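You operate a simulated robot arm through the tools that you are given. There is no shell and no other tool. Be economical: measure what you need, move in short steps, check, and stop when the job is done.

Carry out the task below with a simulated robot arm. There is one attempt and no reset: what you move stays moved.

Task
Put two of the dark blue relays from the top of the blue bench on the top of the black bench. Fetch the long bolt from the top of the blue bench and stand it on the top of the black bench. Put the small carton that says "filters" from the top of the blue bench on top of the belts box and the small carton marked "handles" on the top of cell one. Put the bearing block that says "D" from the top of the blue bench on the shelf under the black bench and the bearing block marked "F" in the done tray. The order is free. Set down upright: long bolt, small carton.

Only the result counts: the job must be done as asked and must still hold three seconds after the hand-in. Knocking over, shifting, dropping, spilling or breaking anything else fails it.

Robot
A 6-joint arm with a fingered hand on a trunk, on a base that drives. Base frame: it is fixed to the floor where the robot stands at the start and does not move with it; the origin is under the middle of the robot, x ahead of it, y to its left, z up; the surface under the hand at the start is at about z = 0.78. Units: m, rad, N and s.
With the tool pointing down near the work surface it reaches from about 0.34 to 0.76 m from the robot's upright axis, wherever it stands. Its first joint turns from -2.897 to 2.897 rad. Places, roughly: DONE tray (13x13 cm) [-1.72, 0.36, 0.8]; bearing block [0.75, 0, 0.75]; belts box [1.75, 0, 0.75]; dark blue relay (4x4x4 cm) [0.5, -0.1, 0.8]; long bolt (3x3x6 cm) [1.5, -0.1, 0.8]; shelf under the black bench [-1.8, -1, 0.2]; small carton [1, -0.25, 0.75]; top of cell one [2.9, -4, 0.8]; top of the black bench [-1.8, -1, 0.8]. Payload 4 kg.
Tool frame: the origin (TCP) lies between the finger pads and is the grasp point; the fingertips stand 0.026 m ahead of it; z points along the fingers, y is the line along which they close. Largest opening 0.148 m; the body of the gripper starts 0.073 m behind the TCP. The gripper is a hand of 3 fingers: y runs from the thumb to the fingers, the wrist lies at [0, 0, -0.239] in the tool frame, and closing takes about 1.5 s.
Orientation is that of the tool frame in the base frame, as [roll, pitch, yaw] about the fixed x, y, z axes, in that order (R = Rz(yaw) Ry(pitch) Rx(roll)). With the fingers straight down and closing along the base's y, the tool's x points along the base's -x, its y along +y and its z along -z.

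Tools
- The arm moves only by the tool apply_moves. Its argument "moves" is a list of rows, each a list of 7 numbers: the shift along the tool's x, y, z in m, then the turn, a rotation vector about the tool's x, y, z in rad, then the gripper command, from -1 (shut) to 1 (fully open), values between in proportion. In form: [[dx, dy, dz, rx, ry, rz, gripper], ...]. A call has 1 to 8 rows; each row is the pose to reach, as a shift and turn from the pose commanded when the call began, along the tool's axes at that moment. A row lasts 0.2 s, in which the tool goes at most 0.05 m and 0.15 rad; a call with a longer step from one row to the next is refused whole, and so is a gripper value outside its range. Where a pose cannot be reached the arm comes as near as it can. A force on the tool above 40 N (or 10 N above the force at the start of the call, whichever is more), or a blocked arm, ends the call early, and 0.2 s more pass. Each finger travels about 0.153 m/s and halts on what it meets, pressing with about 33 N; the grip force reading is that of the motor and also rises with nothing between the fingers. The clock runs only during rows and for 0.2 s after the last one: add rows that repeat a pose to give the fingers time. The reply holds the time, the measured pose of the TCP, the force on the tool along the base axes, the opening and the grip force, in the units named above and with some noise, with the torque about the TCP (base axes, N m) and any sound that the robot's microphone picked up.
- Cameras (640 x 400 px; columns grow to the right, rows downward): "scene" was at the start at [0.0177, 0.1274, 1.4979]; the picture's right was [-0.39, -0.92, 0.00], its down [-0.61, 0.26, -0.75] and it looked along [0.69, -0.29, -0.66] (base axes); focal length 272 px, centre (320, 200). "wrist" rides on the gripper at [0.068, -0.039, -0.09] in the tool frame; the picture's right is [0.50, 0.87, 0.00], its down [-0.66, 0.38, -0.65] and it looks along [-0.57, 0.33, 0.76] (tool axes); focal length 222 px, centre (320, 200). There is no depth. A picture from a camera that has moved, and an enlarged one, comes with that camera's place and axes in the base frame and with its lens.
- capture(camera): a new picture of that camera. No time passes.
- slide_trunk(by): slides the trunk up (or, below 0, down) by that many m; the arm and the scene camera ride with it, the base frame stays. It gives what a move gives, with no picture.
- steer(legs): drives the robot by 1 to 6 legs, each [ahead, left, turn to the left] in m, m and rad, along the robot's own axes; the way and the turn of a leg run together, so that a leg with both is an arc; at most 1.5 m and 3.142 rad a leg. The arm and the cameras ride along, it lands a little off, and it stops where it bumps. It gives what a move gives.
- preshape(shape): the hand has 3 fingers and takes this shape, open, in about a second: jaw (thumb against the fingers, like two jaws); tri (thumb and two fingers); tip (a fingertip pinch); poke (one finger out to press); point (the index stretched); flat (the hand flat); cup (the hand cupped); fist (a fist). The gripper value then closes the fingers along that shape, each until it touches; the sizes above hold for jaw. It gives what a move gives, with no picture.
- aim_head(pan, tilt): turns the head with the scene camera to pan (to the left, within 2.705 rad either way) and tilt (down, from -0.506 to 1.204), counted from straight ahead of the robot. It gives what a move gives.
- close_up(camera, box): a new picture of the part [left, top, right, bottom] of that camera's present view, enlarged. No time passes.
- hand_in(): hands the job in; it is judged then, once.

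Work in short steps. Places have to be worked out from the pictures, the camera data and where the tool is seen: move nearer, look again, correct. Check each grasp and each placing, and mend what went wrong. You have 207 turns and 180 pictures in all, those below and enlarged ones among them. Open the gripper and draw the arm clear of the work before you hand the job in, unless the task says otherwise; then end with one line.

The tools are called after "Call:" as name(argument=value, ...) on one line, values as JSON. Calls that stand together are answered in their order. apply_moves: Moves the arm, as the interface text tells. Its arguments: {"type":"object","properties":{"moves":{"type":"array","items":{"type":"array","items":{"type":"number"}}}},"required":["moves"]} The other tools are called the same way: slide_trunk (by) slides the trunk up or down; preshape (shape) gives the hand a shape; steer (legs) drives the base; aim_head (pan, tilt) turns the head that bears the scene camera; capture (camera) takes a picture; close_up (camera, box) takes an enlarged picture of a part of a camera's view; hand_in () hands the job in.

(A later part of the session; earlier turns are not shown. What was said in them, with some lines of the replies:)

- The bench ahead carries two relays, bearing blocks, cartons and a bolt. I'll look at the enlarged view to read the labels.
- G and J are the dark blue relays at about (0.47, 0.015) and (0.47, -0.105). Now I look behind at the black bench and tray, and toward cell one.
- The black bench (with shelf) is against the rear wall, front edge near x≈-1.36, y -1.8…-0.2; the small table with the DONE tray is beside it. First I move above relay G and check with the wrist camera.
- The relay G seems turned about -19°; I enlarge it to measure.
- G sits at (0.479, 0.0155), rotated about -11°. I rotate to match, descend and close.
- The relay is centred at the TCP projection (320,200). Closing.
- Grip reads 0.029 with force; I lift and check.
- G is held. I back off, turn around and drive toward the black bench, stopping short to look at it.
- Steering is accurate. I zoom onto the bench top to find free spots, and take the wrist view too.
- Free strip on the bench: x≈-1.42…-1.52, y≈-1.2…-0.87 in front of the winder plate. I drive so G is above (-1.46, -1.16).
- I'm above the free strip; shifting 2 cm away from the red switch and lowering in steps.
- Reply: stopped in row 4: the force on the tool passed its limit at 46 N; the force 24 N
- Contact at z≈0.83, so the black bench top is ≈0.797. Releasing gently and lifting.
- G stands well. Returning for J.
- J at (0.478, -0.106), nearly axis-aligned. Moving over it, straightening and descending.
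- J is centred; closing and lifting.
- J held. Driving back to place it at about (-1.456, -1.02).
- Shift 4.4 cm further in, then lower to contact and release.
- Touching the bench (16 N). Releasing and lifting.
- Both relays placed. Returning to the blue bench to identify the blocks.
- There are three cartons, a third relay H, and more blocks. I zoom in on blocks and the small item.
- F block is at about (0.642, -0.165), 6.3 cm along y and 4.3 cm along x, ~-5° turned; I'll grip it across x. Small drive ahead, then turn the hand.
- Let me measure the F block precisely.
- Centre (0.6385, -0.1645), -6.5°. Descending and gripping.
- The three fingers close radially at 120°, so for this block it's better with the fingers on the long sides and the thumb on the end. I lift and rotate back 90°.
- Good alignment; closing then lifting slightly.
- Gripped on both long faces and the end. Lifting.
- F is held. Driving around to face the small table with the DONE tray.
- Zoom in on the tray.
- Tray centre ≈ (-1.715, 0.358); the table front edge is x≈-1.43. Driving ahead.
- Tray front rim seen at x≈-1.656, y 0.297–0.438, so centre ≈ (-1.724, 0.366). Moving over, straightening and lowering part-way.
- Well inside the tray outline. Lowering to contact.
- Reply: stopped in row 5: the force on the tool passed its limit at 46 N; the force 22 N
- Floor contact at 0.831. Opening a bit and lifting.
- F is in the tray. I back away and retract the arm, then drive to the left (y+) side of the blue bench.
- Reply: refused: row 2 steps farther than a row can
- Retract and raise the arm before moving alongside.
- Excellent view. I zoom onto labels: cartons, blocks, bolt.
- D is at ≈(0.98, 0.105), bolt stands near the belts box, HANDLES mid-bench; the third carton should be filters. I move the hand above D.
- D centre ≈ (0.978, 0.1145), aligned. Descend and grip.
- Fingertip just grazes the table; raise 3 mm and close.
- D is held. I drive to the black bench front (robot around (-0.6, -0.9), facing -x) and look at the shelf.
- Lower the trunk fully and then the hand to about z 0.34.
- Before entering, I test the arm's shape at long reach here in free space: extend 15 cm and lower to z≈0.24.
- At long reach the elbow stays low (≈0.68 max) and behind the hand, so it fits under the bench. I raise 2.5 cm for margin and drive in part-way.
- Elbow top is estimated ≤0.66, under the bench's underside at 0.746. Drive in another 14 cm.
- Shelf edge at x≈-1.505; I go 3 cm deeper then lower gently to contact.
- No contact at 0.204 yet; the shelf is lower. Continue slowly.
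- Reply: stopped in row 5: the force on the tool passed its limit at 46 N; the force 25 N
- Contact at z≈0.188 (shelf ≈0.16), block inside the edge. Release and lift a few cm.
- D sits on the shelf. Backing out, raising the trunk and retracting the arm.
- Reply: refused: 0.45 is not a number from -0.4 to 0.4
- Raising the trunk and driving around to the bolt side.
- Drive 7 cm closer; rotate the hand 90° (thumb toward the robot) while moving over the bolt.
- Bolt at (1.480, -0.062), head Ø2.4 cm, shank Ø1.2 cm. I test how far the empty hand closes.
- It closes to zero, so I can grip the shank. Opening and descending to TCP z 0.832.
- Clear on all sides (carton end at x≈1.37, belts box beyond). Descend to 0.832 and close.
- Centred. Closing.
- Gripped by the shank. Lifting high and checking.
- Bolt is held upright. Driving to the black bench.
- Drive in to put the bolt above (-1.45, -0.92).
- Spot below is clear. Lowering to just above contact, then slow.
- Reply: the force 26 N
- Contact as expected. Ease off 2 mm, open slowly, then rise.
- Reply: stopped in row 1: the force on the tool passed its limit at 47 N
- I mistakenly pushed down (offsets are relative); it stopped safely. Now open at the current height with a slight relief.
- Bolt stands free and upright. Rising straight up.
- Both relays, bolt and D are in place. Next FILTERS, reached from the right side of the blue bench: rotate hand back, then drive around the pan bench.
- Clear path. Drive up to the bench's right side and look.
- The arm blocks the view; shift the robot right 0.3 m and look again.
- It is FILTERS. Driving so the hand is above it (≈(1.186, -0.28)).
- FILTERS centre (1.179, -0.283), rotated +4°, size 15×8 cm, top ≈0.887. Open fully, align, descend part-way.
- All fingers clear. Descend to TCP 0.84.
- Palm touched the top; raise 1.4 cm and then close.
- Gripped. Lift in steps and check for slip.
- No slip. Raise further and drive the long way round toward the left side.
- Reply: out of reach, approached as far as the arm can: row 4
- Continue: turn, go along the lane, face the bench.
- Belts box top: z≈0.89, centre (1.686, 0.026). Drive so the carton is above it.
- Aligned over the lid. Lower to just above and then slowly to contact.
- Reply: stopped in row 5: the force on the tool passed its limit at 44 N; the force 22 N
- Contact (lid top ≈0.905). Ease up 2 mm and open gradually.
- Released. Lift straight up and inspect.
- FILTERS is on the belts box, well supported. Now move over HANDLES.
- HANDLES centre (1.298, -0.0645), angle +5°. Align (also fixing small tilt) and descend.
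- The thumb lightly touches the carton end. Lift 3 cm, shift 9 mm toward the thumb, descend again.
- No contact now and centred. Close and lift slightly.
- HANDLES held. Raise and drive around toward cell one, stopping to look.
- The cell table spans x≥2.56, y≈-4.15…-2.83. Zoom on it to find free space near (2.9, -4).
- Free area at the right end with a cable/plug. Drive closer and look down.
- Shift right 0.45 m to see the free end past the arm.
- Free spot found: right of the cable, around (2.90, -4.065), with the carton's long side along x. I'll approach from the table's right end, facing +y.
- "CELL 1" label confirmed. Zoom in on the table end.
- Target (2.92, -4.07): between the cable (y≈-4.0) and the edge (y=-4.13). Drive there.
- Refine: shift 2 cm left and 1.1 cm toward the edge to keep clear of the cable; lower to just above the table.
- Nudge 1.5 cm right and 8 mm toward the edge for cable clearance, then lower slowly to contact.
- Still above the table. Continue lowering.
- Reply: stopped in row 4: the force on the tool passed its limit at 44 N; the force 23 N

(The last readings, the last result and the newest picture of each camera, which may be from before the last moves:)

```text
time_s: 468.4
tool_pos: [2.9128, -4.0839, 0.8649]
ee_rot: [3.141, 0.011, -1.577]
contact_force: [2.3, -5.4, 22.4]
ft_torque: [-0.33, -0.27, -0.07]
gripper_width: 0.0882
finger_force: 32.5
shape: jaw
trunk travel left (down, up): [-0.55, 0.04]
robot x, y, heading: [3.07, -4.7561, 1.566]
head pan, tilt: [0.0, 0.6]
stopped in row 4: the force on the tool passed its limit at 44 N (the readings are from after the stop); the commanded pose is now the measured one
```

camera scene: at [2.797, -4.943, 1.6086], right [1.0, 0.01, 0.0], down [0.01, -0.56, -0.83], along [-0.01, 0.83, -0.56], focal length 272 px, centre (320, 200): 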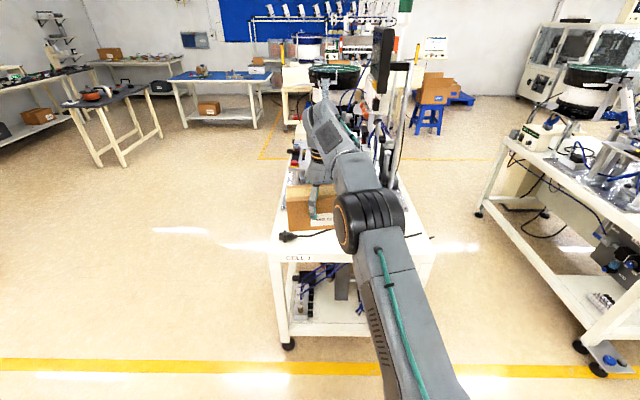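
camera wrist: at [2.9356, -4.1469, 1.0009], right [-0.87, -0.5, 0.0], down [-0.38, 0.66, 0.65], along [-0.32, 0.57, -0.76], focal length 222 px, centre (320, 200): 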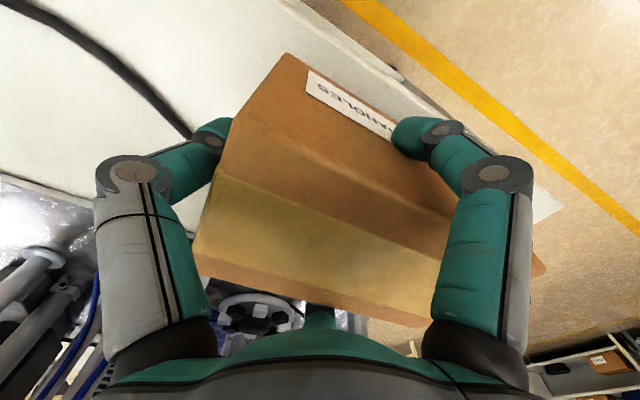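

Contact. Ease up 2 mm and open gradually.

Call:
apply_moves(moves=[[0, 0, -0.001, 0, 0, 0, -0.5], [0, 0, -0.001, 0, 0, 0, 0.3], [0, 0, -0.001, 0, 0, 0, 0.5], [0, 0, -0.001, 0, 0, 0, 0.7], [0, 0, -0.001, 0, 0, 0, 0.9], [0, 0, -0.001, 0, 0, 0, 1], [0, 0, -0.001, 0, 0, 0, 1]])

Call:
capture(camera="wrist")

Call:
apply_moves(moves=[[0, 0, -0.03, 0, 0, 0, 1], [0, 0, -0.07, 0, 0, 0, 1], [0, 0, -0.11, 0, 0, 0, 1], [0, 0, -0.15, 0, 0, 0, 1], [0, 0, -0.19, 0, 0, 0, 1]])

Call:
capture(camera="wrist")

Call:
close_up(camera="scene", box=[235, 180, 400, 320])

```text
time_s: 470.0
tool_pos: [2.9133, -4.0829, 0.862]
ee_rot: [3.141, 0.007, -1.576]
contact_force: [0.3, 0.0, 1.2]
ft_torque: [-0.04, -0.01, 0.03]
gripper_width: 0.1481
finger_force: 0.1
shape: jaw
trunk travel left (down, up): [-0.55, 0.04]
robot x, y, heading: [3.0766, -4.753, 1.574]
head pan, tilt: [0.0, 0.6]
```

```text
52 pictures are left
camera wrist: at [2.9505, -4.1513, 0.9513], right [-0.87, -0.5, 0.0], down [-0.38, 0.65, 0.66], along [-0.32, 0.57, -0.75], focal length 222 px, centre (320, 200)
```

wrist: 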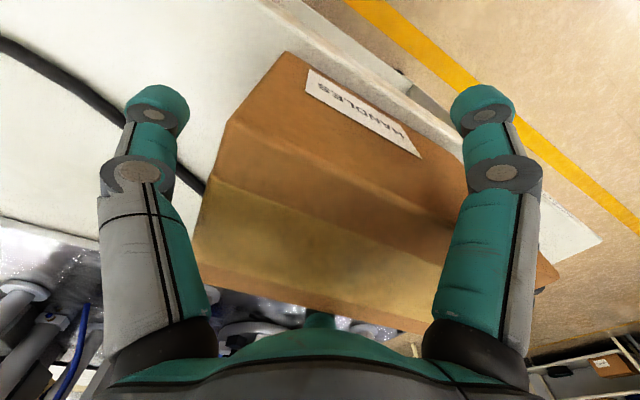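

```text
time_s: 471.2
tool_pos: [2.9123, -4.085, 1.0518]
ee_rot: [-3.141, 0.008, -1.574]
contact_force: [-0.5, -0.2, 0.1]
ft_torque: [-0.01, 0.0, 0.01]
gripper_width: 0.1478
finger_force: 0.0
shape: jaw
trunk travel left (down, up): [-0.55, 0.04]
robot x, y, heading: [3.0713, -4.7538, 1.564]
head pan, tilt: [0.0, 0.6]
```

```text
51 pictures are left
camera wrist: at [2.9503, -4.1524, 1.1417], right [-0.87, -0.5, 0.0], down [-0.38, 0.65, 0.66], along [-0.32, 0.57, -0.75], focal length 222 px, centre (320, 200)
```

wrist: 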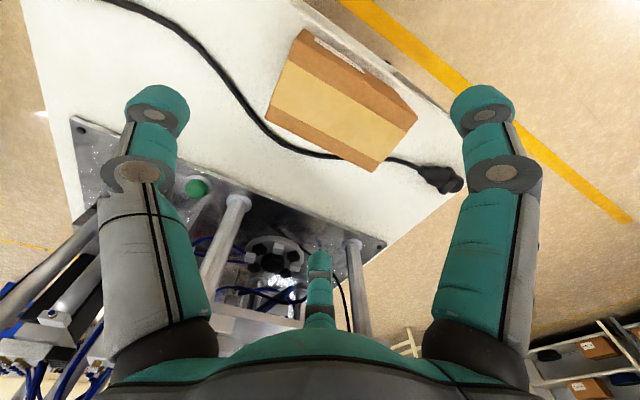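

```text
2.86 times, centred on (318, 250) of scene
camera zoom: at [2.9108, -4.7276, 1.6086], right [1.0, 0.0, 0.0], down [0.0, -0.56, -0.83], along [0.0, 0.83, -0.56], focal length 778 px, centre (327, 57)
```

zoom: 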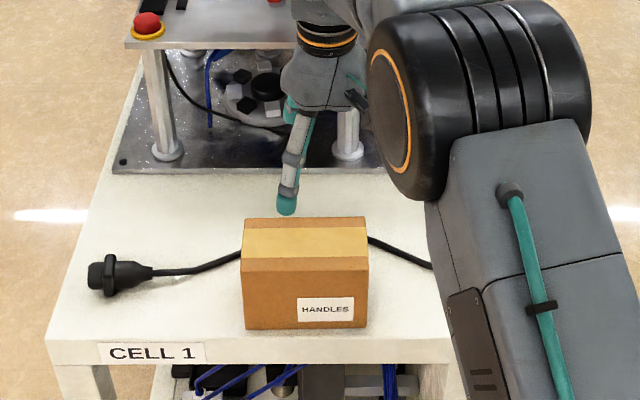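

HANDLES stands flat on cell one. Back the robot away so the arm is clear.

Call:
steer(legs=[[-0.4, 0, 0]])

Call:
capture(camera="scene")

```text
time_s: 473.7
tool_pos: [2.9117, -4.4828, 1.0515]
ee_rot: [3.141, 0.006, -1.575]
contact_force: [0.1, -0.6, 0.3]
ft_torque: [0.01, 0.02, 0.02]
gripper_width: 0.1478
finger_force: 0.0
shape: jaw
trunk travel left (down, up): [-0.55, 0.04]
robot x, y, heading: [3.07, -5.15, 1.575]
head pan, tilt: [0.0, 0.6]
```

```text
49 pictures are left
camera scene: at [2.91, -5.1259, 1.6086], right [1.0, 0.0, 0.0], down [0.0, -0.56, -0.83], along [0.0, 0.83, -0.56], focal length 272 px, centre (320, 200)
```

scene: 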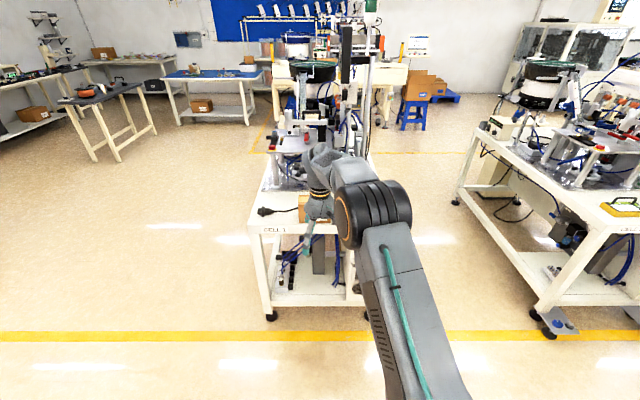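

The gripper is open and the arm is clear; every item was seen in place when I set it down. Handing in.

Call:
hand_in()

```text
The job is handed in.
```

The job is handed in with every item placed: relays G and J and the standing bolt on the black bench, block D on the shelf under it, block F in the DONE tray, the filters carton on the belts box and the handles carton on cell one. I checked each by camera as I set it down; no result came back from the judging.
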